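You operate a simulated robot arm through the tools that you are given. There is no shell and no other tool. Be economical: measure what you need, move in short steps, check, and stop when the job is done.

You run a simulated robot arm. Do the job below in one go: nothing can be reset, and whatever is moved stays where it is left.

## Task
Nest the five-colour tray's pipes by band: black together, orange together, widest outside.
Fine: six pipes stand there; each nest stands in a cell; those on the shelf stay.

The check looks at the end state, three seconds after you hand in, the way a careful person would. Anything else that was tipped, shoved, dropped, spilled or broken makes it a failure.

## Robot
A 6-joint arm with a fingered hand, fixed in place. Base frame: the origin is at the foot of the arm, x ahead of it, y to its left, z up; the work surface is at about z = 90. Units: cm, rad, N and s.
With the tool pointing down near the work surface it reaches from about 36 to 74 cm from the base axis. Its first joint turns from -2.007 to 2.007 rad. Payload 4 kg.
Tool frame: the origin (TCP) lies between the finger pads and is the grasp point; the fingertips stand 2.6 cm ahead of it; z points along the fingers, y is the line along which they close. The gripper opens to 13.2 cm. The gripper's body begins 7.3 cm behind the TCP. The gripper is a hand of 4 fingers: y runs from the thumb to the fingers, the wrist lies at [0, 0, -23.9] in the tool frame, and closing takes about 1.5 s.
Orientation is told as [roll, pitch, yaw] about the base's x, y, z axes, in that order, counted from this pose: with the fingers straight down and closing along the base's y, the tool's x points along the base's -x, its y along +y and its z along -z.

## Interface
- The arm moves only by the tool drive_tool. Its argument "steps" is a list of rows, each an object of numbers (a shift or turn left out is 0, a gripper value left out holds the last): "tx", "ty", "tz": the shift along the base's x, y, z in mm; "ax", "ay", "az": the turn, a rotation vector about the base's x, y, z in rad; "gripper": the closure in counts, from 0 (fully open) to 255 (shut). In form: [{"tx": .., "ty": .., "tz": .., "ax": .., "ay": .., "az": .., "gripper": ..}, ...]. A call has 1 to 20 rows; each row is the pose to reach, as a shift and turn from the pose commanded when the call began. A row lasts 0.2 s, in which the tool goes at most 5 cm and 0.15 rad; a call with a longer step from one row to the next is refused whole, and so is a gripper value outside its range. Where a pose cannot be reached the arm comes as near as it can. A force on the tool above 80 N (or 10 N above the force at the start of the call, whichever is more), or a blocked arm, ends the call early, and 0.2 s more pass. Each finger travels about 15.3 cm/s and halts on what it meets, pressing with about 26 N; the grip force reading is that of the motor and also rises with nothing between the fingers. The clock runs only during rows and for 0.2 s after the last one: add rows that repeat a pose to give the fingers time. The reply holds the time, the measured pose of the TCP, the force on the tool along the base axes, the opening and the grip force, in the units named above and with some noise, with the torque about the TCP (base axes, N m) and any sound that the robot's microphone picked up.
- Cameras (640 x 400 px; columns grow to the right, rows downward): "scene" is fixed at [4.78, -63.47, 146.76]; the picture's right is [0.94, -0.33, 0.00], its down [-0.14, -0.40, -0.91] and it looks along [0.30, 0.86, -0.42] (base axes); focal length 346 px, centre (320, 200). "wrist" rides on the gripper at [6.8, 0.2, -9.7] in the tool frame; the picture's right is [-0.03, 1.00, 0.00], its down [-0.82, -0.02, -0.58] and it looks along [-0.58, -0.01, 0.82] (tool axes); focal length 270 px, centre (320, 200). There is no depth. A picture from a camera that has moved, and an enlarged one, comes with that camera's place and axes in the base frame and with its lens. The place of the scene camera against the robot may be out by one fixed shift of up to 1.8 cm in any direction.
- get_image(camera): a new picture of that camera. No time passes.
- slide_trunk(by): slides the trunk up (or, below 0, down) by that many cm; the arm rides with it, the base frame stays. It gives what a move gives, with no picture.
- hand_shape(shape): the hand has 4 fingers and takes this shape, open, in about a second: jaw (thumb against the fingers, like two jaws); tri (thumb and two fingers); tip (a fingertip pinch); poke (one finger out to press); point (the index stretched); flat (the hand flat); cup (the hand cupped); fist (a fist). The gripper value then closes the fingers along that shape, each until it touches; the sizes above hold for jaw. It gives what a move gives, with no picture.
- zoom(camera, box): a new picture of the part [left, top, right, bottom] of that camera's present view, enlarged. No time passes.
- job_done(): hands the job in; it is judged then, once.

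Go step by step. Nothing tells you positions but the pictures and the camera data: compare them with the known pose of the tool, close in by small moves and look again before you grip or let go. The budget is 120 turns and 68 pictures, counting those below and the enlarged ones. Unless the task says otherwise, let go and move clear before handing in, and close with one line.

The tools are called after "Emit:" as a command line: name --argument value ..., lists and objects as JSON in quotes. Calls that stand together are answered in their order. drive_tool: Moves the arm, as the interface text tells. Its arguments: {"type":"object","properties":{"steps":{"type":"array"}},"required":["steps"]} The other tools are called the same way: slide_trunk (by) slides the trunk up or down; hand_shape (shape) gives the hand a shape; get_image (camera) takes a picture; zoom (camera, box) takes an enlarged picture of a part of a camera's view; job_done () hands the job in.

At the start:

```text
t: 0.0
tcp_pos: [36.98, 30.94, 120.67]
ee_rot: [0.0, 0.0, 0.001]
wrist_force: [-0.4, 0.6, -0.1]
ft_torque: [0.02, 0.02, -0.02]
opening: 13.2
finger_force: 0.2
shape: jaw
trunk travel left (down, up): [-90.0, 9.0]
```

scene: 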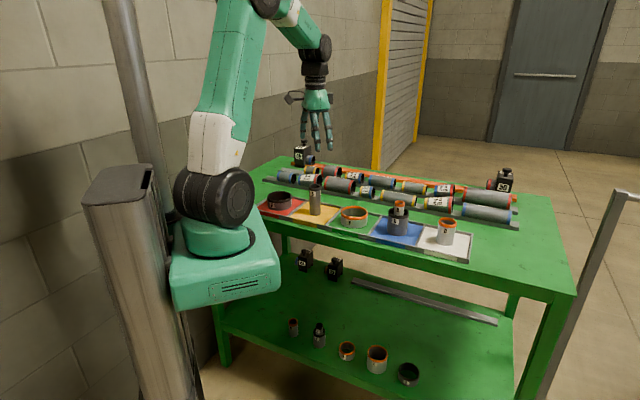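
wrist: 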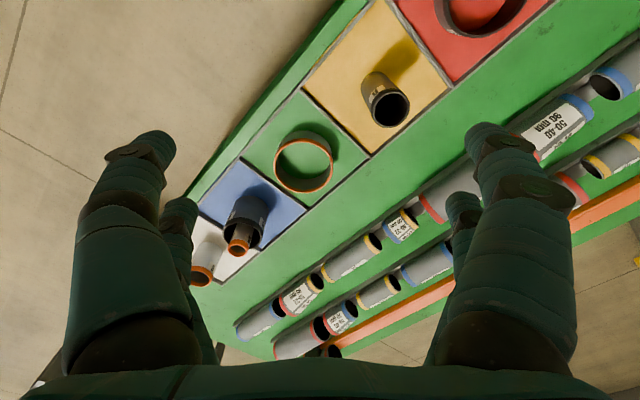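

I see five tray cells (red, yellow, green, blue, white) with pipes banded black or orange. I'll zoom in on the tray before moving anything.

Emit:
zoom --camera "scene" --box '[250, 170, 490, 270]'

Emit:
zoom --camera "wrist" --box '[180, 0, 560, 300]'

```text
2.67 times, centred on (370, 220) of scene
camera zoom: at [4.78, -63.47, 146.76], right [0.94, -0.33, 0.0], down [-0.14, -0.4, -0.91], along [0.3, 0.86, -0.42], focal length 924 px, centre (187, 147)
```

zoom: 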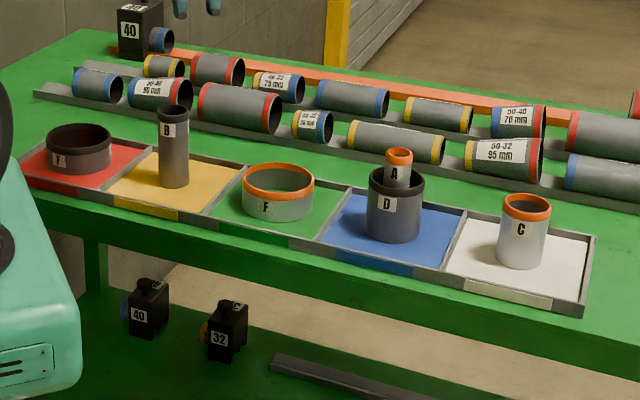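

```text
1.33 times, centred on (370, 150) of wrist
camera zoom: at [30.2, 31.38, 130.34], right [0.03, 1.0, 0.0], down [0.82, -0.02, 0.58], along [0.58, -0.01, -0.82], focal length 360 px, centre (253, 267)
```

zoom: 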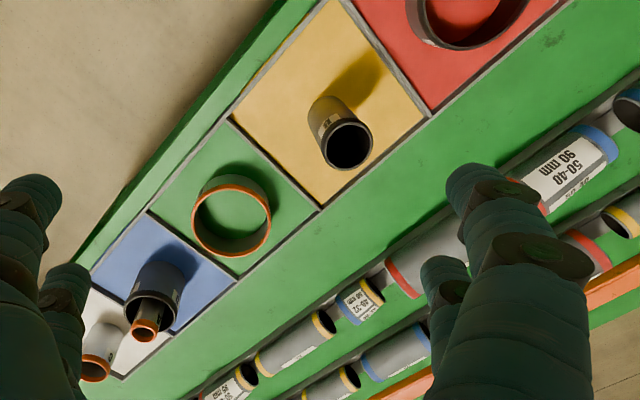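

The black nest can go in the red cell (ring, D, then B) and the orange nest in the green cell (ring, C, then A). I estimate cell centres at red (29,50), yellow (39.5,39), green (50,29), blue (60,18) and white (70,8). I'll move over the white end and look down.

Emit:
drive_tool --steps '[{"tx": 34, "ty": -26, "tz": 0}, {"tx": 68, "ty": -52, "tz": 0}, {"tx": 102, "ty": -78, "tz": 0}, {"tx": 136, "ty": -104, "tz": -10}, {"tx": 170, "ty": -130, "tz": -20}, {"tx": 204, "ty": -156, "tz": -30}, {"tx": 238, "ty": -182, "tz": -40}, {"tx": 270, "ty": -210, "tz": -50}, {"tx": 270, "ty": -210, "tz": -50}]'

Emit:
get_image --camera "wrist"

Emit:
zoom --camera "scene" --box '[330, 90, 522, 270]'

```text
t: 2.0
tcp_pos: [63.83, 9.93, 115.63]
ee_rot: [0.0, -0.001, 0.002]
wrist_force: [-0.7, -0.6, 0.1]
ft_torque: [0.0, -0.03, 0.0]
opening: 13.19
finger_force: 0.0
shape: jaw
trunk travel left (down, up): [-90.0, 9.0]
```

```text
63 pictures are left
camera wrist: at [57.14, 10.32, 125.21], right [0.02, 1.0, 0.0], down [0.82, -0.02, 0.58], along [0.58, -0.01, -0.82], focal length 270 px, centre (320, 200)
```

wrist: 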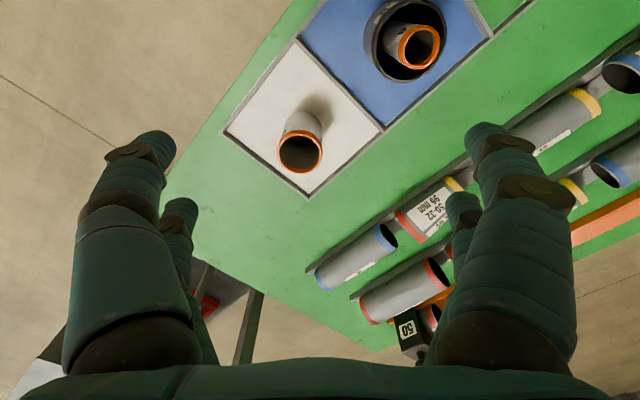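

```text
2.22 times, centred on (426, 180) of scene
camera zoom: at [4.78, -63.47, 146.76], right [0.94, -0.33, 0.0], down [-0.14, -0.4, -0.91], along [0.3, 0.86, -0.42], focal length 770 px, centre (84, 244)
```

zoom: 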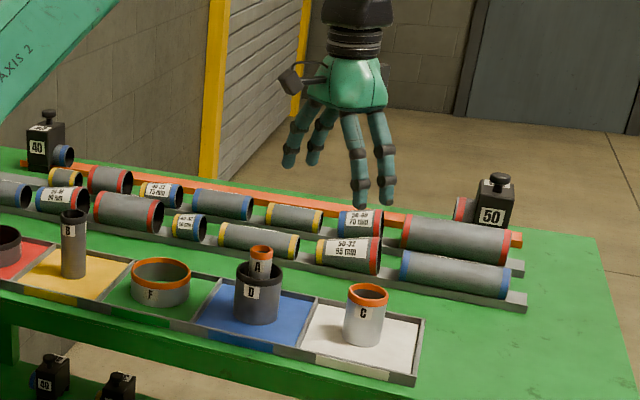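

C's rim is at about (70, 7.9, 97.7). I'll move above it, lower part way and check the alignment.

Emit:
drive_tool --steps '[{"tx": 20, "ty": -7, "tz": -30}, {"tx": 40, "ty": -14, "tz": -60}, {"tx": 60, "ty": -20, "tz": -90}, {"tx": 60, "ty": -20, "tz": -120, "gripper": 60}, {"tx": 60, "ty": -20, "tz": -120}, {"tx": 60, "ty": -20, "tz": -120}]'

Emit:
get_image --camera "wrist"

Emit:
zoom --camera "scene" --box '[330, 90, 522, 270]'

```text
t: 3.4
tcp_pos: [69.97, 7.9, 103.54]
ee_rot: [0.0, 0.0, 0.0]
wrist_force: [-0.5, -0.7, 0.0]
ft_torque: [-0.01, -0.01, -0.03]
opening: 10.11
finger_force: 0.0
shape: jaw
trunk travel left (down, up): [-90.0, 9.0]
```

```text
61 pictures are left
camera wrist: at [63.16, 8.16, 113.23], right [0.03, 1.0, 0.0], down [0.82, -0.02, 0.58], along [0.58, -0.01, -0.82], focal length 270 px, centre (320, 200)
```

wrist: 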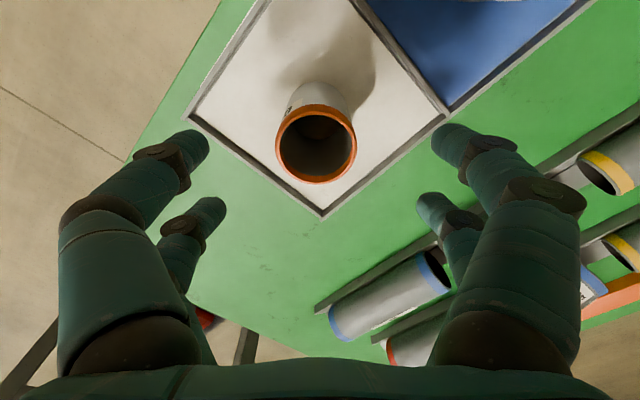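

```text
2.22 times, centred on (426, 180) of scene
camera zoom: at [4.78, -63.47, 146.76], right [0.94, -0.33, 0.0], down [-0.14, -0.4, -0.91], along [0.3, 0.86, -0.42], focal length 770 px, centre (84, 244)
```

zoom: 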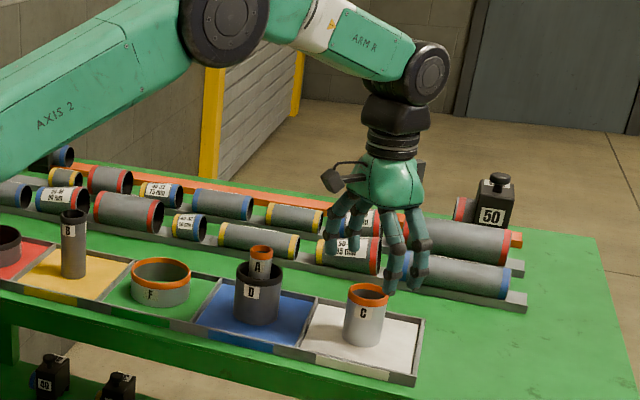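

C is centred under the hand, with its rim at about z 97.7. I'll lower to TCP z 98, so only the tips overlap the pipe, and then close.

Emit:
drive_tool --steps '[{"tz": -25}, {"tz": -45}, {"tz": -55}, {"tz": -55}, {"tz": -55, "gripper": 110}, {"tz": -55, "gripper": 160}, {"tz": -55, "gripper": 255}, {"tz": -55}, {"tz": -55}, {"tz": -55}, {"tz": -55}]'

Emit:
get_image --camera "wrist"

Emit:
zoom --camera "scene" --box '[330, 90, 522, 270]'

```text
t: 5.8
tcp_pos: [70.07, 7.95, 98.04]
ee_rot: [0.0, 0.001, -0.002]
wrist_force: [0.1, 0.5, -0.1]
ft_torque: [0.02, 0.01, 0.01]
opening: 3.15
finger_force: 25.5
shape: jaw
trunk travel left (down, up): [-90.0, 9.0]
```

```text
59 pictures are left
camera wrist: at [63.27, 8.28, 107.69], right [0.03, 1.0, 0.0], down [0.82, -0.02, 0.58], along [0.58, -0.01, -0.82], focal length 270 px, centre (320, 200)
```

wrist: 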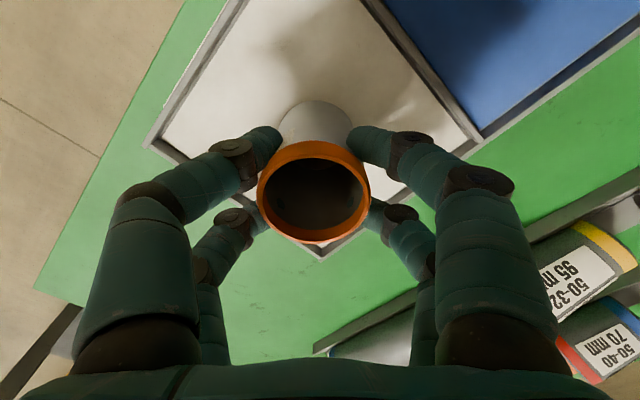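

```text
2.22 times, centred on (426, 180) of scene
camera zoom: at [4.78, -63.47, 146.76], right [0.94, -0.33, 0.0], down [-0.14, -0.4, -0.91], along [0.3, 0.86, -0.42], focal length 770 px, centre (84, 244)
```

zoom: 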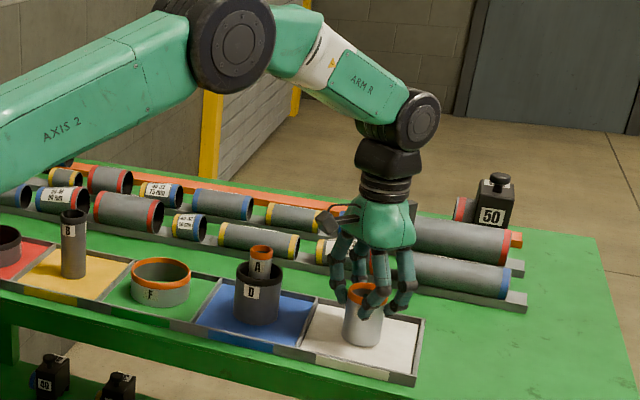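

C appears gripped just below its rim. I'll lift it gently and check.

Emit:
drive_tool --steps '[{"tz": 10}, {"tz": 30}, {"tz": 70}, {"tz": 115}, {"tz": 160}, {"tz": 160}]'

Emit:
get_image --camera "wrist"

Emit:
zoom --camera "scene" --box '[330, 90, 522, 270]'

```text
t: 7.2
tcp_pos: [69.84, 8.05, 114.15]
ee_rot: [-0.001, 0.001, 0.002]
wrist_force: [1.2, 0.1, -2.5]
ft_torque: [-0.01, 0.02, 0.0]
opening: 3.13
finger_force: 26.2
shape: jaw
trunk travel left (down, up): [-90.0, 9.0]
```

```text
57 pictures are left
camera wrist: at [63.04, 8.34, 123.86], right [0.03, 1.0, 0.0], down [0.82, -0.02, 0.58], along [0.58, -0.01, -0.82], focal length 270 px, centre (320, 200)
```

wrist: 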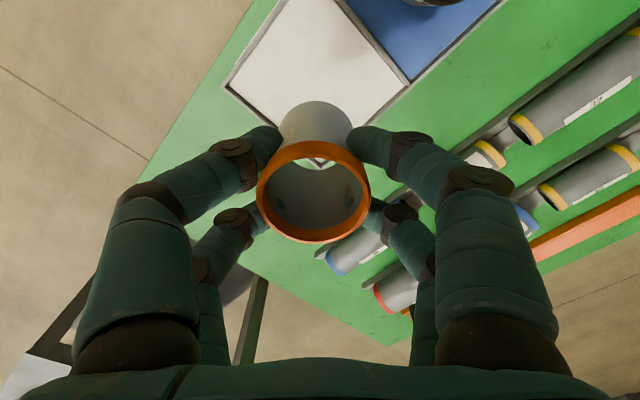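

```text
2.22 times, centred on (426, 180) of scene
camera zoom: at [4.78, -63.47, 146.76], right [0.94, -0.33, 0.0], down [-0.14, -0.4, -0.91], along [0.3, 0.86, -0.42], focal length 770 px, centre (84, 244)
```

zoom: 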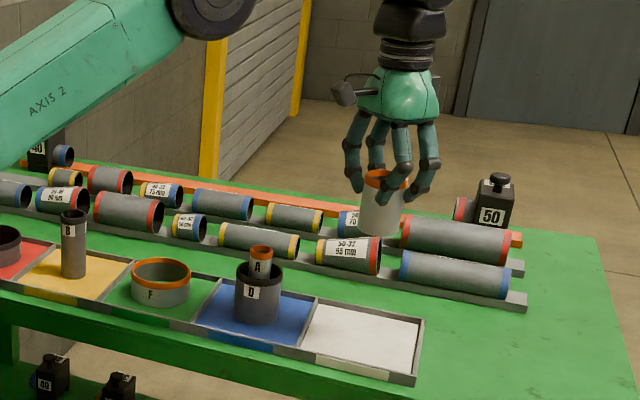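

C hangs straight and centred. I'll carry it high over the tray to above the orange ring at about (49.3, 28.6).

Emit:
drive_tool --steps '[{"tx": -30, "ty": 30}, {"tx": -60, "ty": 60}, {"tx": -90, "ty": 90}, {"tx": -120, "ty": 120}, {"tx": -150, "ty": 150}, {"tx": -180, "ty": 180}, {"tx": -206, "ty": 207}, {"tx": -206, "ty": 207}, {"tx": -206, "ty": 207}]'

Emit:
get_image --camera "wrist"

Emit:
zoom --camera "scene" --box '[250, 100, 442, 270]'

```text
t: 9.2
tcp_pos: [49.6, 28.56, 114.36]
ee_rot: [-0.002, -0.001, 0.001]
wrist_force: [-0.3, 0.0, -2.4]
ft_torque: [0.02, -0.01, -0.03]
opening: 3.11
finger_force: 26.0
shape: jaw
trunk travel left (down, up): [-90.0, 9.0]
```

```text
55 pictures are left
camera wrist: at [42.7, 28.88, 123.98], right [0.03, 1.0, 0.0], down [0.82, -0.02, 0.58], along [0.58, -0.01, -0.82], focal length 270 px, centre (320, 200)
```

wrist: 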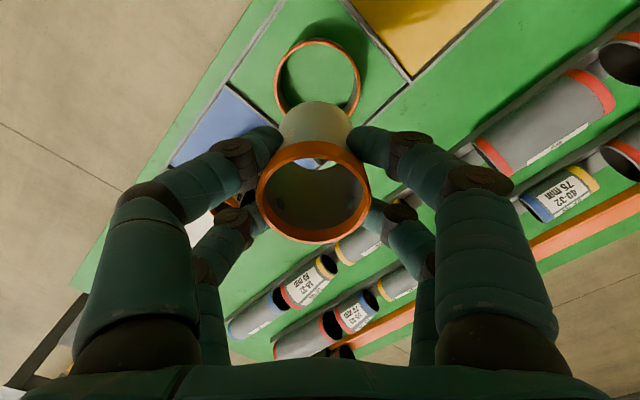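

```text
2.35 times, centred on (346, 185) of scene
camera zoom: at [4.78, -63.47, 146.76], right [0.94, -0.33, 0.0], down [-0.14, -0.4, -0.91], along [0.3, 0.86, -0.42], focal length 815 px, centre (259, 235)
```

zoom: 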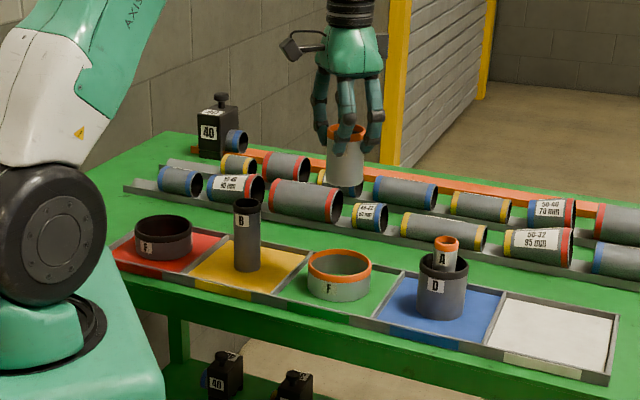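

The ring's near side is hidden by C, so I'll zoom in to find its centre.

Emit:
zoom --camera "wrist" --box '[240, 0, 400, 130]'

```text
3.08 times, centred on (320, 65) of wrist
camera zoom: at [42.7, 28.88, 123.98], right [0.03, 1.0, 0.0], down [0.82, -0.02, 0.58], along [0.58, -0.01, -0.82], focal length 832 px, centre (320, 615)
```

zoom: 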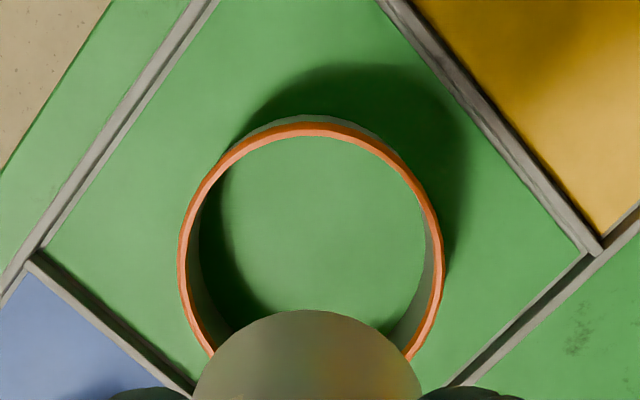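

The ring centre is at about (48.9, 28.6), so C clears it by more than 1.5 cm all round. I'll correct slightly, lower to just above the rim and look.

Emit:
drive_tool --steps '[{"tx": -4, "tz": -30}, {"tx": -4, "tz": -70}, {"tx": -4, "tz": -105}, {"tx": -4, "tz": -115}, {"tx": -4, "tz": -115}]'

Emit:
get_image --camera "wrist"

Emit:
zoom --camera "scene" --box '[300, 150, 420, 250]'

```text
t: 10.4
tcp_pos: [49.03, 28.79, 102.59]
ee_rot: [0.001, 0.0, 0.001]
wrist_force: [-0.1, 0.4, -2.4]
ft_torque: [0.03, -0.01, 0.0]
opening: 3.1
finger_force: 26.3
shape: jaw
trunk travel left (down, up): [-90.0, 9.0]
```

```text
52 pictures are left
camera wrist: at [42.13, 29.1, 112.28], right [0.03, 1.0, 0.0], down [0.82, -0.02, 0.58], along [0.58, -0.01, -0.82], focal length 270 px, centre (320, 200)
```

wrist: 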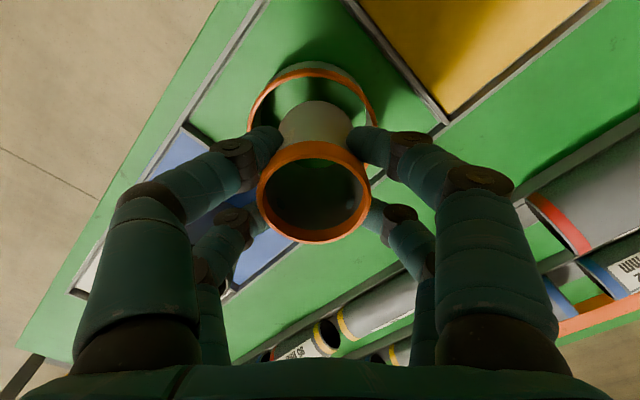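

```text
4.00 times, centred on (360, 200) of scene
camera zoom: at [4.78, -63.47, 146.76], right [0.94, -0.33, 0.0], down [-0.14, -0.4, -0.91], along [0.3, 0.86, -0.42], focal length 1385 px, centre (160, 200)
```

zoom: 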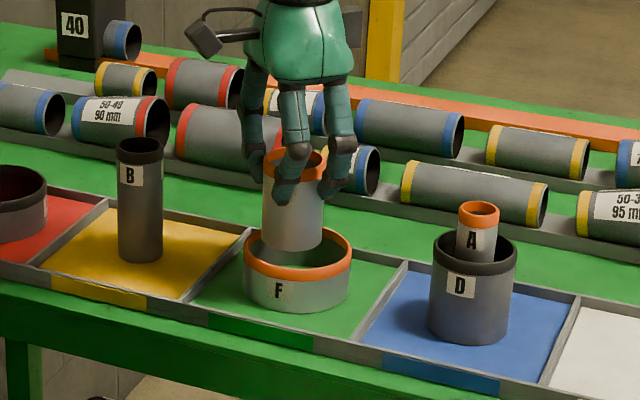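

C is about 1 cm above the rim and nearly concentric. I'll nudge it +3 mm in x and lower it to the floor.

Emit:
drive_tool --steps '[{"tx": 3, "ty": -1}, {"tx": 3, "ty": -1, "tz": -20}, {"tx": 3, "ty": -1, "tz": -38}, {"tx": 3, "ty": -1, "tz": -44}, {"tx": 3, "ty": -1, "tz": -44}]'

Emit:
zoom --camera "scene" --box '[300, 150, 420, 250]'

```text
t: 11.6
tcp_pos: [49.2, 28.65, 98.23]
ee_rot: [0.0, 0.0, 0.001]
wrist_force: [-0.4, 0.4, -1.8]
ft_torque: [0.03, 0.0, 0.04]
opening: 3.1
finger_force: 25.7
shape: jaw
trunk travel left (down, up): [-90.0, 9.0]
```

```text
4.00 times, centred on (360, 200) of scene
camera zoom: at [4.78, -63.47, 146.76], right [0.94, -0.33, 0.0], down [-0.14, -0.4, -0.91], along [0.3, 0.86, -0.42], focal length 1385 px, centre (160, 200)
```

zoom: 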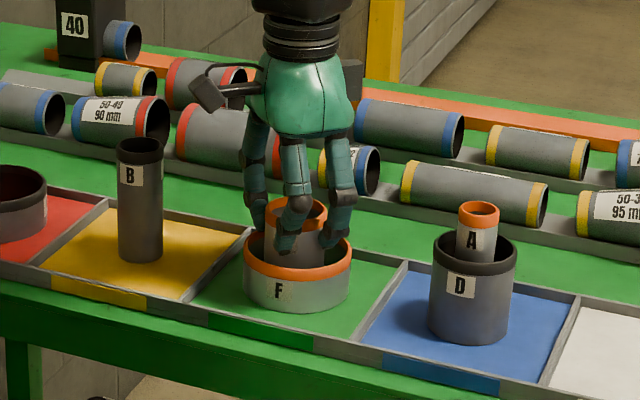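

C is inside the ring and almost on the floor. I'll lower 2 mm more, open partly, rise and check.

Emit:
drive_tool --steps '[{"tz": -2}, {"tz": -2}, {"tz": -2, "gripper": 180}, {"tz": -2, "gripper": 150}, {"tz": -2, "gripper": 130}, {"tz": -2, "gripper": 130}, {"tz": 20}, {"tz": 60}, {"tz": 100}, {"tz": 140}, {"tz": 140}]'

Emit:
get_image --camera "wrist"

Emit:
zoom --camera "scene" --box '[300, 150, 420, 250]'

```text
t: 14.0
tcp_pos: [49.18, 28.74, 112.02]
ee_rot: [0.001, 0.0, -0.001]
wrist_force: [-0.5, 0.2, -0.1]
ft_torque: [0.04, 0.0, 0.02]
opening: 6.4
finger_force: 0.1
shape: jaw
trunk travel left (down, up): [-90.0, 9.0]
```

```text
49 pictures are left
camera wrist: at [42.43, 28.93, 121.8], right [0.03, 1.0, 0.0], down [0.82, -0.02, 0.58], along [0.58, -0.01, -0.82], focal length 270 px, centre (320, 200)
```

wrist: 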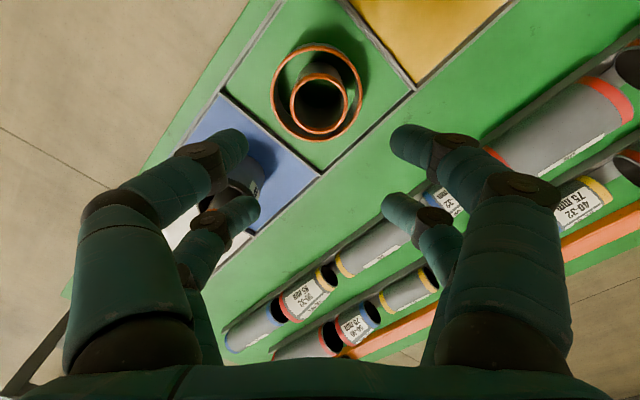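

```text
4.00 times, centred on (360, 200) of scene
camera zoom: at [4.78, -63.47, 146.76], right [0.94, -0.33, 0.0], down [-0.14, -0.4, -0.91], along [0.3, 0.86, -0.42], focal length 1385 px, centre (160, 200)
```

zoom: 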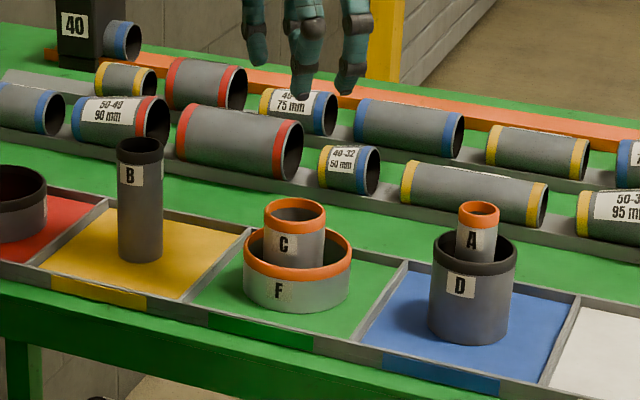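

C is nested inside the orange ring. A stands in D at about (59.7, 18.1) with its top near z 100.6, so I'll move above it and look.

Emit:
drive_tool --steps '[{"tx": 30, "ty": -30}, {"tx": 60, "ty": -60}, {"tx": 90, "ty": -90}, {"tx": 105, "ty": -106}, {"tx": 105, "ty": -106, "tz": -30}, {"tx": 105, "ty": -106, "tz": -50}, {"tx": 105, "ty": -106, "tz": -50}]'

Emit:
get_image --camera "wrist"

Emit:
zoom --camera "scene" --box '[340, 150, 460, 250]'

```text
t: 15.6
tcp_pos: [59.77, 18.14, 107.35]
ee_rot: [-0.001, 0.001, 0.0]
wrist_force: [-0.1, -0.7, -0.3]
ft_torque: [0.0, -0.02, 0.01]
opening: 6.42
finger_force: 0.1
shape: jaw
trunk travel left (down, up): [-90.0, 9.0]
```

```text
47 pictures are left
camera wrist: at [53.07, 18.34, 117.01], right [0.03, 1.0, 0.0], down [0.82, -0.02, 0.58], along [0.58, -0.01, -0.82], focal length 270 px, centre (320, 200)
```

wrist: 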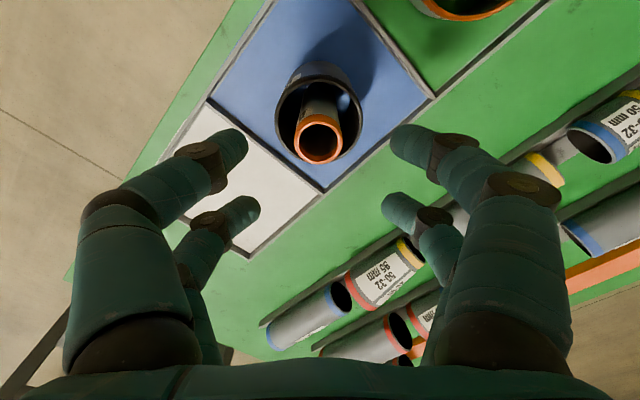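

```text
4.00 times, centred on (400, 200) of scene
camera zoom: at [4.78, -63.47, 146.76], right [0.94, -0.33, 0.0], down [-0.14, -0.4, -0.91], along [0.3, 0.86, -0.42], focal length 1385 px, centre (0, 200)
```

zoom: 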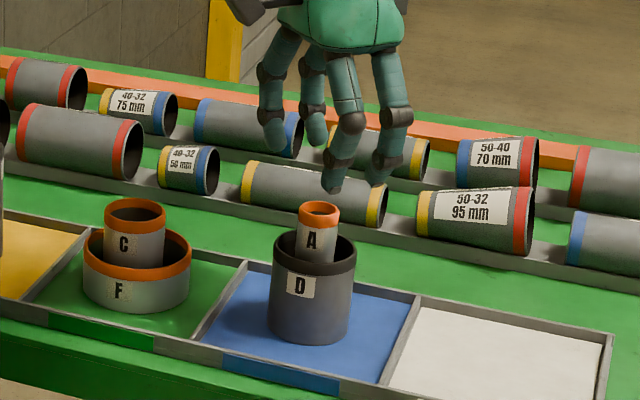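

A lies directly under the hand, with its top at about z 100.7 and D's rim at about z 97.3. I'll lower to TCP z 101.4, keeping the tips above D's rim, and close.

Emit:
drive_tool --steps '[{"tx": 1, "tz": -25}, {"tx": 1, "tz": -50}, {"tx": 1, "tz": -60}, {"tx": 1, "tz": -60}, {"tx": 1, "tz": -60, "gripper": 160}, {"tx": 1, "tz": -60, "gripper": 200}, {"tx": 1, "tz": -60, "gripper": 255}, {"tx": 1, "tz": -60}, {"tx": 1, "tz": -60}, {"tx": 1, "tz": -60}]'

Emit:
get_image --camera "wrist"

Emit:
zoom --camera "scene" --box '[340, 150, 460, 250]'

```text
t: 17.8
tcp_pos: [59.96, 18.26, 101.27]
ee_rot: [-0.001, 0.0, -0.001]
wrist_force: [-0.6, 0.5, -0.9]
ft_torque: [0.02, -0.01, 0.02]
opening: 0.0
finger_force: 25.7
shape: jaw
trunk travel left (down, up): [-90.0, 9.0]
```

```text
45 pictures are left
camera wrist: at [53.17, 18.45, 110.92], right [0.03, 1.0, 0.0], down [0.82, -0.02, 0.58], along [0.58, -0.01, -0.82], focal length 270 px, centre (320, 200)
```

wrist: 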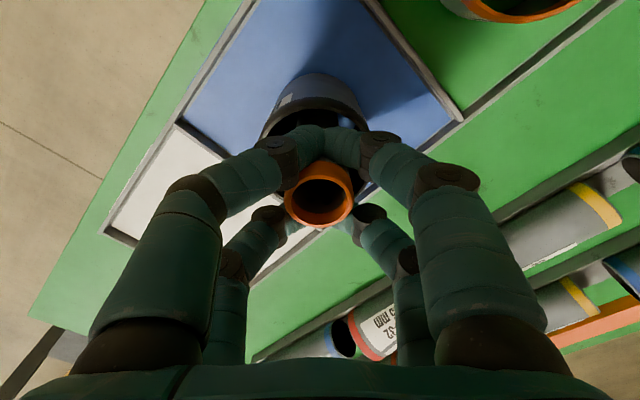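

```text
4.00 times, centred on (400, 200) of scene
camera zoom: at [4.78, -63.47, 146.76], right [0.94, -0.33, 0.0], down [-0.14, -0.4, -0.91], along [0.3, 0.86, -0.42], focal length 1385 px, centre (0, 200)
```

zoom: 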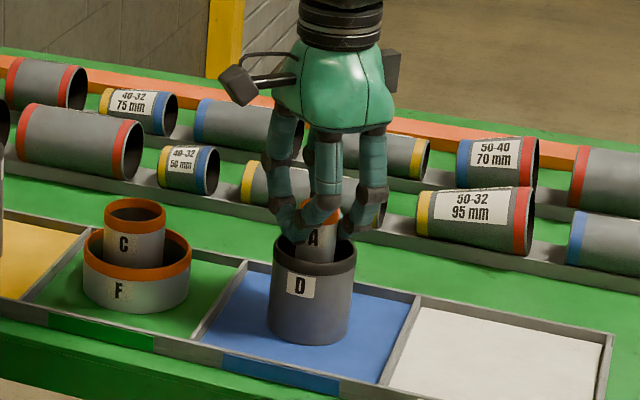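

The fingers closed fully around A, so it may only be caged. I'll lift 1.5 cm and see whether it follows.

Emit:
drive_tool --steps '[{"tz": 5}, {"tz": 10}, {"tz": 15}, {"tz": 15}]'

Emit:
get_image --camera "wrist"

Emit:
zoom --camera "scene" --box '[370, 180, 430, 230]'

```text
t: 18.8
tcp_pos: [59.81, 18.11, 102.79]
ee_rot: [0.0, 0.0, -0.001]
wrist_force: [-0.4, -0.7, -1.6]
ft_torque: [-0.02, -0.02, 0.04]
opening: 0.0
finger_force: 25.9
shape: jaw
trunk travel left (down, up): [-90.0, 9.0]
```

```text
43 pictures are left
camera wrist: at [53.14, 18.45, 112.47], right [0.03, 1.0, 0.0], down [0.82, -0.02, 0.58], along [0.58, -0.01, -0.82], focal length 270 px, centre (320, 200)
```

wrist: 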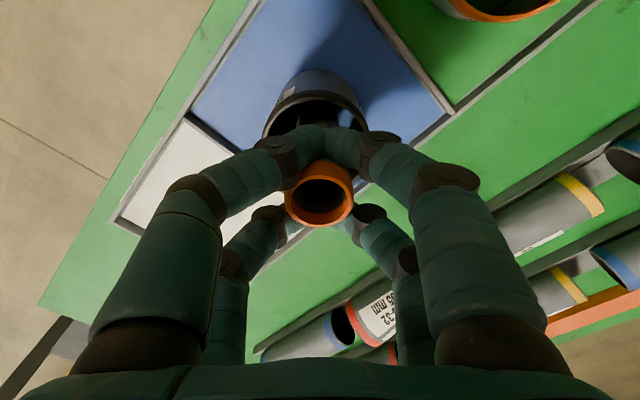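

```text
8.00 times, centred on (400, 205) of scene
camera zoom: at [4.78, -63.47, 146.76], right [0.94, -0.33, 0.0], down [-0.14, -0.4, -0.91], along [0.3, 0.86, -0.42], focal length 2771 px, centre (-320, 160)
```

zoom: 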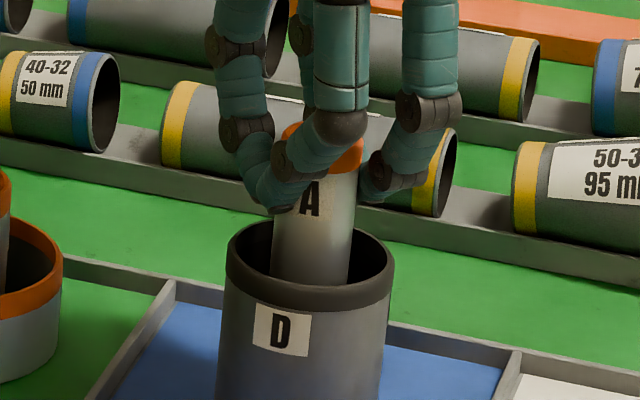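

A follows the hand securely. I'll lift it clear of D and carry it above C at (49.2, 28.7).

Emit:
drive_tool --steps '[{"tz": 30}, {"tz": 65}, {"tz": 95}, {"tx": -30, "ty": 30, "tz": 95}, {"tx": -60, "ty": 60, "tz": 95}, {"tx": -90, "ty": 90, "tz": 95}, {"tx": -107, "ty": 106, "tz": 95}, {"tx": -107, "ty": 106, "tz": 95}, {"tx": -107, "ty": 106, "tz": 95}]'

Emit:
get_image --camera "wrist"

Emit:
zoom --camera "scene" --box '[300, 150, 420, 250]'

```text
t: 20.8
tcp_pos: [49.18, 28.69, 112.4]
ee_rot: [0.001, 0.0, 0.0]
wrist_force: [-0.2, 0.2, -0.4]
ft_torque: [0.01, 0.01, -0.04]
opening: 0.0
finger_force: 25.9
shape: jaw
trunk travel left (down, up): [-90.0, 9.0]
```

```text
41 pictures are left
camera wrist: at [42.39, 28.93, 122.11], right [0.03, 1.0, 0.0], down [0.82, -0.02, 0.58], along [0.58, -0.01, -0.82], focal length 270 px, centre (320, 200)
```

wrist: 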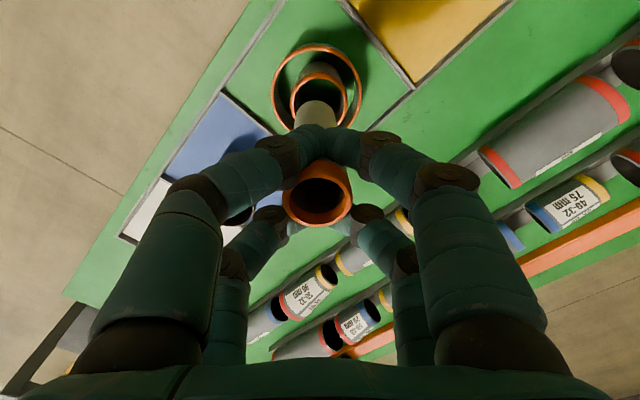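

```text
4.00 times, centred on (360, 200) of scene
camera zoom: at [4.78, -63.47, 146.76], right [0.94, -0.33, 0.0], down [-0.14, -0.4, -0.91], along [0.3, 0.86, -0.42], focal length 1385 px, centre (160, 200)
```

zoom: 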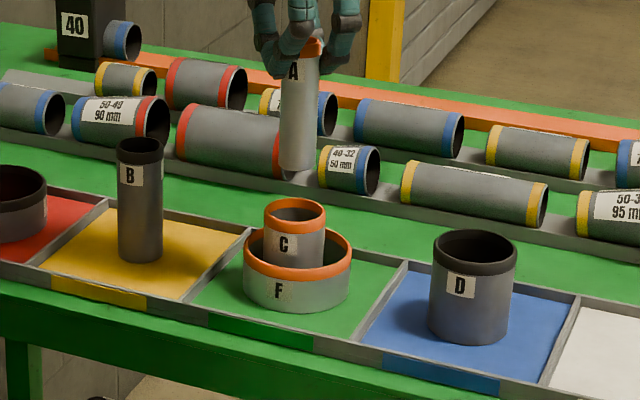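

A may be leaning a little in the scene view, so I'll zoom in to check before lowering it.

Emit:
zoom --camera "wrist" --box '[250, 30, 390, 240]'

Emit:
zoom --camera "scene" --box '[340, 140, 410, 235]'

```text
1.90 times, centred on (320, 135) of wrist
camera zoom: at [42.39, 28.93, 122.11], right [0.03, 1.0, 0.0], down [0.82, -0.02, 0.58], along [0.58, -0.01, -0.82], focal length 515 px, centre (320, 324)
```

zoom: 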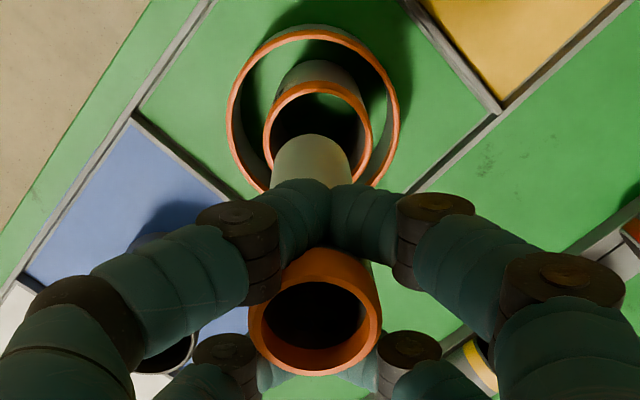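

```text
4.21 times, centred on (375, 188) of scene
camera zoom: at [4.78, -63.47, 146.76], right [0.94, -0.33, 0.0], down [-0.14, -0.4, -0.91], along [0.3, 0.86, -0.42], focal length 1458 px, centre (88, 253)
```

zoom: 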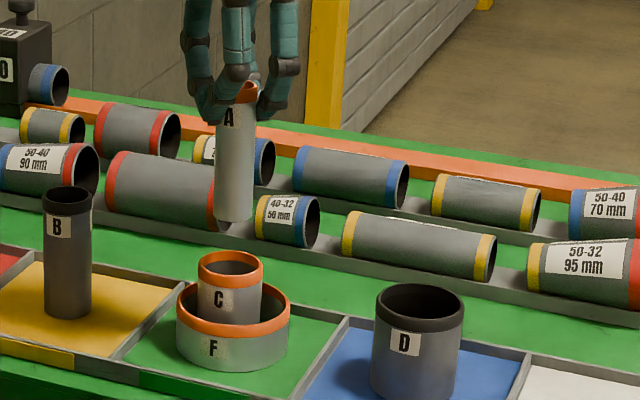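

A's bottom edge projects over C's centre in both views, so the lean is slight. I'll lower it to just above C's rim and recheck.

Emit:
drive_tool --steps '[{"tz": -15}, {"tz": -28}, {"tz": -33}, {"tz": -33}]'

Emit:
zoom --camera "wrist" --box '[250, 30, 390, 240]'

Emit:
zoom --camera "scene" --box '[325, 160, 385, 230]'

```text
t: 21.8
tcp_pos: [49.15, 28.68, 109.06]
ee_rot: [-0.001, 0.001, -0.001]
wrist_force: [-0.1, -0.5, -2.4]
ft_torque: [-0.01, -0.02, 0.03]
opening: 0.01
finger_force: 25.9
shape: jaw
trunk travel left (down, up): [-90.0, 9.0]
```

```text
1.90 times, centred on (320, 135) of wrist
camera zoom: at [42.48, 28.99, 118.76], right [0.03, 1.0, 0.0], down [0.82, -0.02, 0.58], along [0.58, -0.01, -0.82], focal length 515 px, centre (320, 324)
```

zoom: 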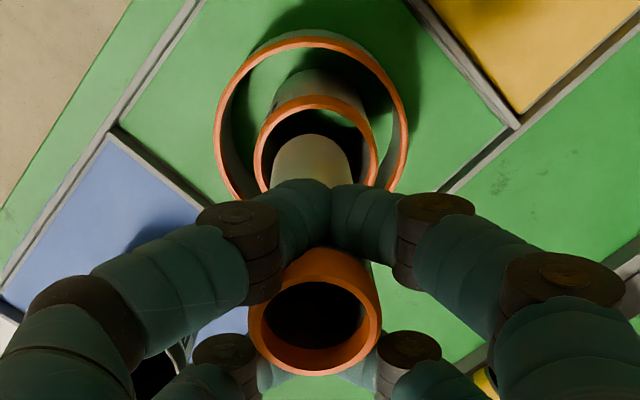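

```text
5.71 times, centred on (355, 195) of scene
camera zoom: at [4.78, -63.47, 146.76], right [0.94, -0.33, 0.0], down [-0.14, -0.4, -0.91], along [0.3, 0.86, -0.42], focal length 1979 px, centre (120, 229)
```

zoom: 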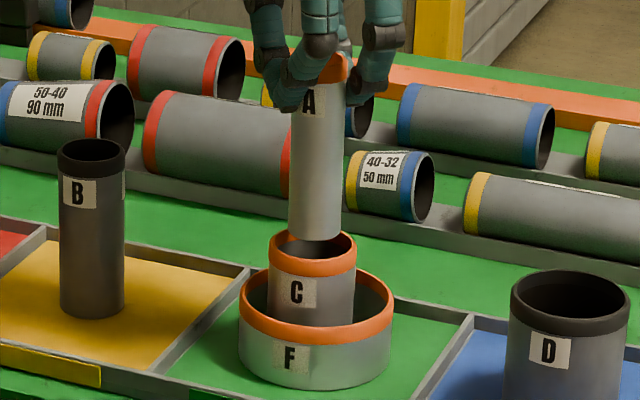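

Both pipes are close to concentric. I'll nudge A about 2 mm and lower slowly into C, watching the force.

Emit:
drive_tool --steps '[{"tx": -2, "ty": 1}, {"tx": -2, "ty": 1, "tz": -6}, {"tx": -2, "ty": 1, "tz": -12}, {"tx": -2, "ty": 1, "tz": -18}, {"tx": -2, "ty": 1, "tz": -18}]'

Emit:
zoom --camera "wrist" --box '[250, 30, 390, 240]'

Emit:
zoom --camera "scene" --box '[325, 160, 385, 230]'

```text
t: 23.0
tcp_pos: [49.04, 28.89, 107.23]
ee_rot: [0.001, 0.001, -0.002]
wrist_force: [0.0, 0.0, -1.0]
ft_torque: [-0.03, -0.03, 0.02]
opening: 0.01
finger_force: 26.2
shape: jaw
trunk travel left (down, up): [-90.0, 9.0]
```

```text
1.90 times, centred on (320, 135) of wrist
camera zoom: at [42.11, 29.09, 116.87], right [0.03, 1.0, 0.0], down [0.82, -0.02, 0.58], along [0.58, -0.01, -0.82], focal length 515 px, centre (320, 324)
```

zoom: 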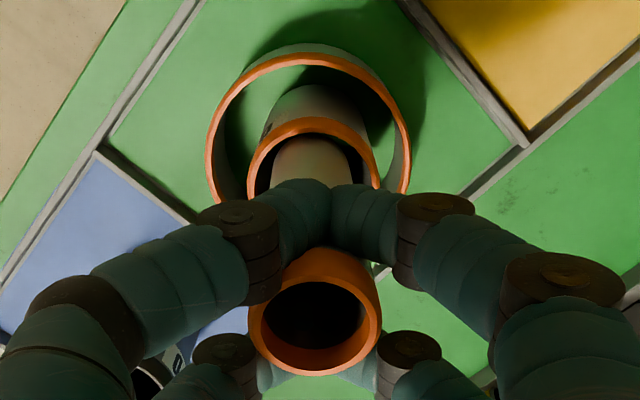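

```text
5.71 times, centred on (355, 195) of scene
camera zoom: at [4.78, -63.47, 146.76], right [0.94, -0.33, 0.0], down [-0.14, -0.4, -0.91], along [0.3, 0.86, -0.42], focal length 1979 px, centre (120, 229)
```

zoom: 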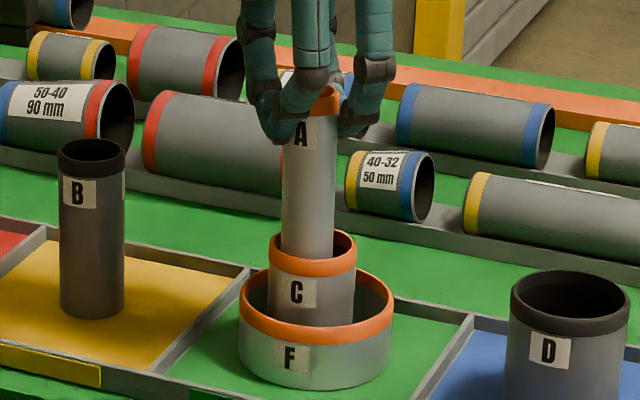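

A has entered C. I'll nudge it +2 mm in x and lower it most of the way.

Emit:
drive_tool --steps '[{"tx": 2}, {"tx": 2, "tz": -10}, {"tx": 2, "tz": -20}, {"tx": 2, "tz": -30}, {"tx": 2, "tz": -40}, {"tx": 2, "tz": -50}, {"tx": 2, "tz": -56}, {"tx": 2, "tz": -56}]'

Emit:
zoom --camera "scene" --box '[325, 160, 385, 230]'

```text
t: 24.8
tcp_pos: [49.15, 28.7, 101.5]
ee_rot: [0.001, 0.001, -0.001]
wrist_force: [-0.4, -0.2, -1.9]
ft_torque: [-0.01, 0.0, -0.01]
opening: 0.02
finger_force: 25.7
shape: jaw
trunk travel left (down, up): [-90.0, 9.0]
```

```text
5.71 times, centred on (355, 195) of scene
camera zoom: at [4.78, -63.47, 146.76], right [0.94, -0.33, 0.0], down [-0.14, -0.4, -0.91], along [0.3, 0.86, -0.42], focal length 1979 px, centre (120, 229)
```

zoom: 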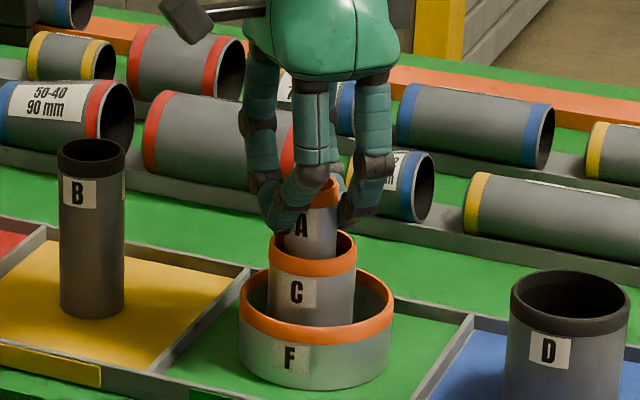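

A is nearly seated. I'll lower 2 mm, release slowly and rise.

Emit:
drive_tool --steps '[{"tz": -2}, {"tz": -2}, {"tz": -2, "gripper": 235}, {"tz": -2, "gripper": 215}, {"tz": -2, "gripper": 195}, {"tz": -2, "gripper": 170}, {"tz": -2, "gripper": 150}, {"tz": -2, "gripper": 130}, {"tz": -2, "gripper": 130}, {"tz": 20}, {"tz": 60}, {"tz": 100}, {"tz": 120}, {"tz": 120}]'

Emit:
get_image --camera "wrist"

Emit:
zoom --camera "scene" --box '[300, 150, 420, 250]'

```text
t: 27.8
tcp_pos: [49.19, 28.84, 113.68]
ee_rot: [0.0, -0.001, 0.002]
wrist_force: [0.1, 0.4, -1.6]
ft_torque: [0.08, -0.01, -0.03]
opening: 6.51
finger_force: 0.1
shape: jaw
trunk travel left (down, up): [-90.0, 9.0]
```

```text
32 pictures are left
camera wrist: at [42.38, 29.05, 123.34], right [0.03, 1.0, 0.0], down [0.82, -0.02, 0.58], along [0.58, -0.01, -0.82], focal length 270 px, centre (320, 200)
```

wrist: 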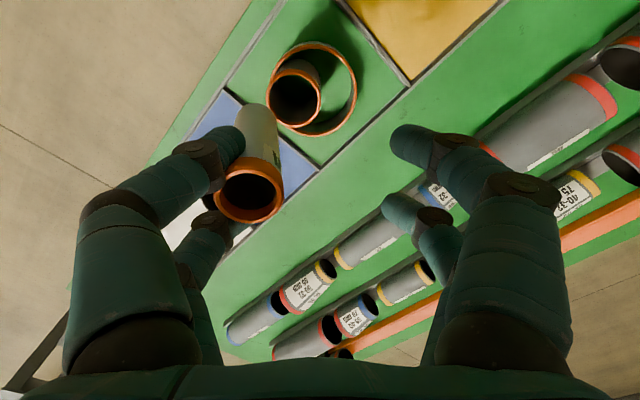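

```text
4.00 times, centred on (360, 200) of scene
camera zoom: at [4.78, -63.47, 146.76], right [0.94, -0.33, 0.0], down [-0.14, -0.4, -0.91], along [0.3, 0.86, -0.42], focal length 1385 px, centre (160, 200)
```

zoom: 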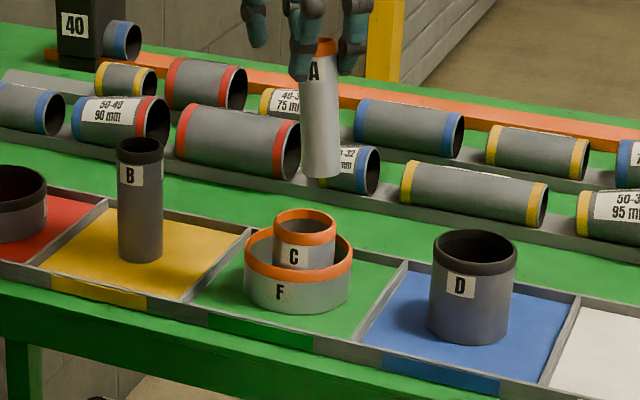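

A stayed wedged between the two thumb-side fingers and came up with the hand, while C shifted inside the ring. I'll look closely before doing anything else.

Emit:
zoom --camera "wrist" --box '[150, 30, 390, 260]'

Emit:
zoom --camera "scene" --box '[345, 130, 395, 220]'

```text
1.74 times, centred on (270, 145) of wrist
camera zoom: at [42.38, 29.05, 123.34], right [0.03, 1.0, 0.0], down [0.82, -0.02, 0.58], along [0.58, -0.01, -0.82], focal length 470 px, centre (407, 296)
```

zoom: 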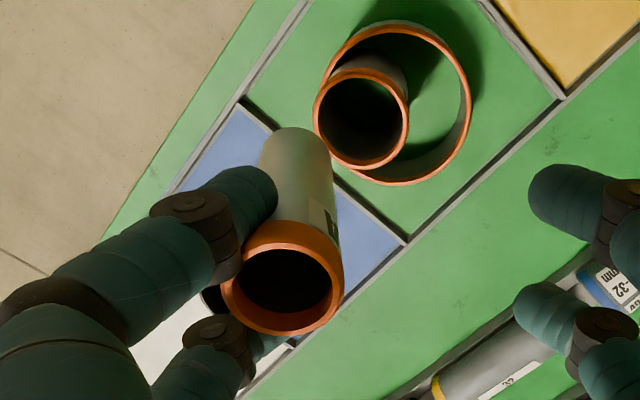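

```text
4.44 times, centred on (370, 175) of scene
camera zoom: at [4.78, -63.47, 146.76], right [0.94, -0.33, 0.0], down [-0.14, -0.4, -0.91], along [0.3, 0.86, -0.42], focal length 1539 px, centre (98, 311)
```

zoom: 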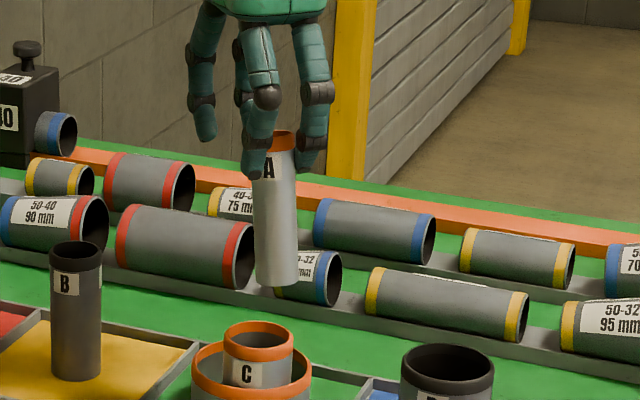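

A is held between the two spread thumb-side fingers and leans about 8°. I'll close the hand again to straighten and centre it, then reseat it.

Emit:
drive_tool --steps '[{"gripper": 150}, {"gripper": 170}, {"gripper": 190}, {"gripper": 210}, {"gripper": 230}, {"gripper": 255}, {"gripper": 255}, {"gripper": 255}]'

Emit:
zoom --camera "wrist" --box '[200, 20, 420, 240]'

Emit:
zoom --camera "scene" --box '[325, 140, 395, 240]'

```text
t: 29.6
tcp_pos: [49.22, 28.73, 113.67]
ee_rot: [0.002, 0.001, -0.001]
wrist_force: [-0.5, -0.1, 0.4]
ft_torque: [0.03, 0.03, -0.02]
opening: 0.51
finger_force: 26.2
shape: jaw
trunk travel left (down, up): [-90.0, 9.0]
```

```text
1.82 times, centred on (310, 130) of wrist
camera zoom: at [42.38, 29.05, 123.3], right [0.03, 1.0, 0.0], down [0.82, -0.02, 0.58], along [0.58, -0.01, -0.82], focal length 491 px, centre (338, 327)
```

zoom: 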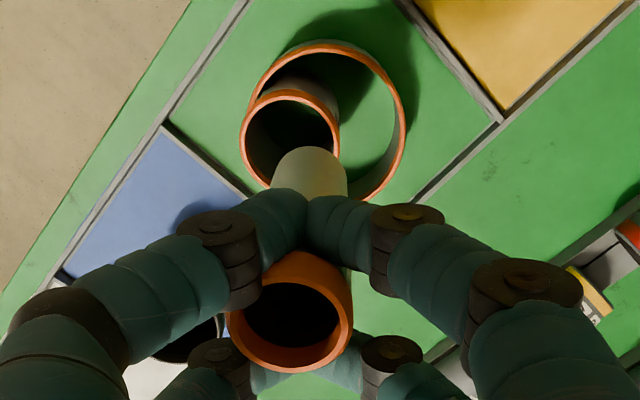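

```text
4.00 times, centred on (360, 190) of scene
camera zoom: at [4.78, -63.47, 146.76], right [0.94, -0.33, 0.0], down [-0.14, -0.4, -0.91], along [0.3, 0.86, -0.42], focal length 1385 px, centre (160, 240)
```

zoom: 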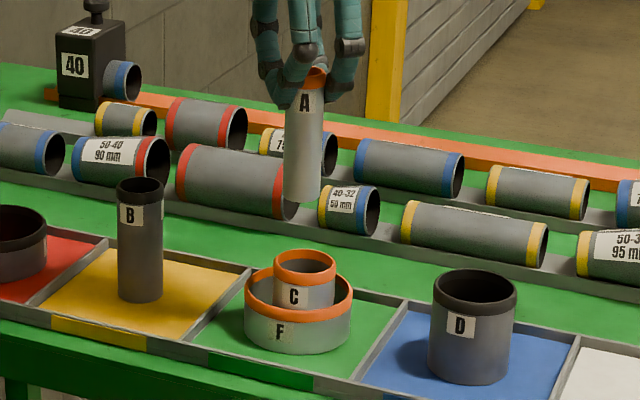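

A is upright again but sits about 0.9 cm off centre in the hand. C has moved to about (49.1, 26.6), so I'll shift to match and lower to just above C.

Emit:
drive_tool --steps '[{"ty": -14}, {"ty": -14, "tz": -20}, {"ty": -14, "tz": -40}, {"ty": -14, "tz": -50}, {"ty": -14, "tz": -50}]'

Emit:
zoom --camera "wrist" --box '[200, 20, 420, 240]'

Emit:
zoom --camera "scene" --box '[325, 160, 385, 230]'

```text
t: 30.8
tcp_pos: [49.11, 27.32, 108.49]
ee_rot: [0.0, -0.001, 0.0]
wrist_force: [-0.3, -0.6, -0.9]
ft_torque: [-0.02, 0.01, -0.01]
opening: 0.53
finger_force: 25.9
shape: jaw
trunk travel left (down, up): [-90.0, 9.0]
```

```text
1.82 times, centred on (310, 130) of wrist
camera zoom: at [42.37, 27.69, 118.24], right [0.03, 1.0, 0.0], down [0.82, -0.02, 0.58], along [0.58, -0.01, -0.82], focal length 491 px, centre (338, 327)
```

zoom: 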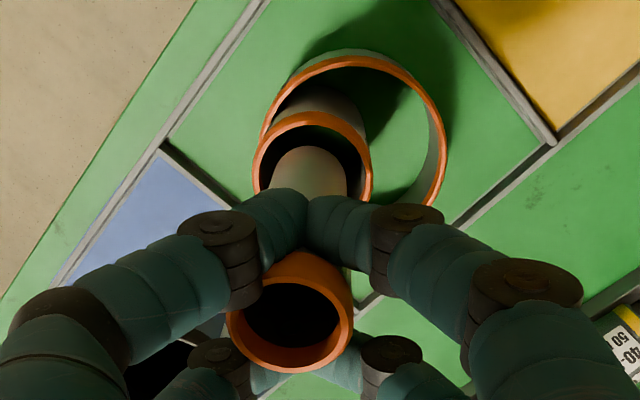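

```text
5.71 times, centred on (355, 195) of scene
camera zoom: at [4.78, -63.47, 146.76], right [0.94, -0.33, 0.0], down [-0.14, -0.4, -0.91], along [0.3, 0.86, -0.42], focal length 1979 px, centre (120, 229)
```

zoom: 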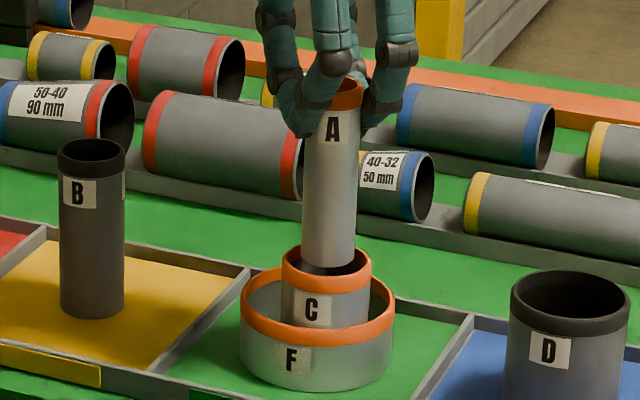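

A and C line up in both views. I'll lower in small steps.

Emit:
drive_tool --steps '[{"tz": -10}, {"tz": -20}, {"tz": -30}, {"tz": -40}, {"tz": -50}, {"tz": -58}, {"tz": -64}, {"tz": -68}, {"tz": -70}, {"tz": -70}]'

Emit:
zoom --camera "scene" --box '[325, 160, 385, 230]'

```text
t: 33.0
tcp_pos: [49.11, 27.29, 101.51]
ee_rot: [0.0, 0.0, -0.001]
wrist_force: [-0.1, -0.3, 0.4]
ft_torque: [0.07, 0.02, -0.05]
opening: 0.53
finger_force: 25.8
shape: jaw
trunk travel left (down, up): [-90.0, 9.0]
```

```text
5.71 times, centred on (355, 195) of scene
camera zoom: at [4.78, -63.47, 146.76], right [0.94, -0.33, 0.0], down [-0.14, -0.4, -0.91], along [0.3, 0.86, -0.42], focal length 1979 px, centre (120, 229)
```

zoom: 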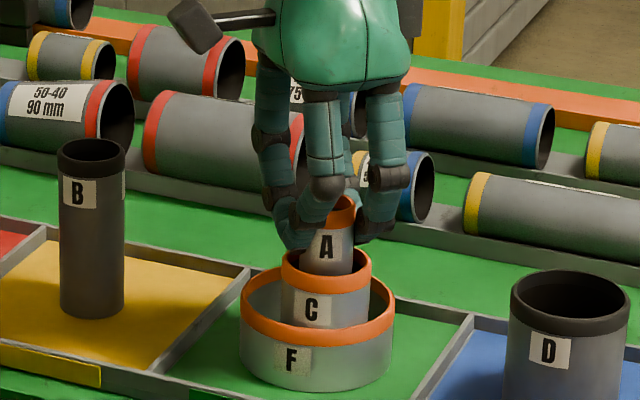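

A looks a few millimetres short of the floor, so I'll lower until the force shows contact.

Emit:
drive_tool --steps '[{"tz": -1}, {"tz": -2}, {"tz": -3}, {"tz": -4}, {"tz": -4}]'

```text
t: 34.2
tcp_pos: [49.21, 27.36, 101.21]
ee_rot: [0.0, -0.002, 0.001]
wrist_force: [-0.6, 0.2, 4.3]
ft_torque: [-0.06, 0.06, 0.04]
opening: 0.5
finger_force: 26.1
shape: jaw
trunk travel left (down, up): [-90.0, 9.0]
```

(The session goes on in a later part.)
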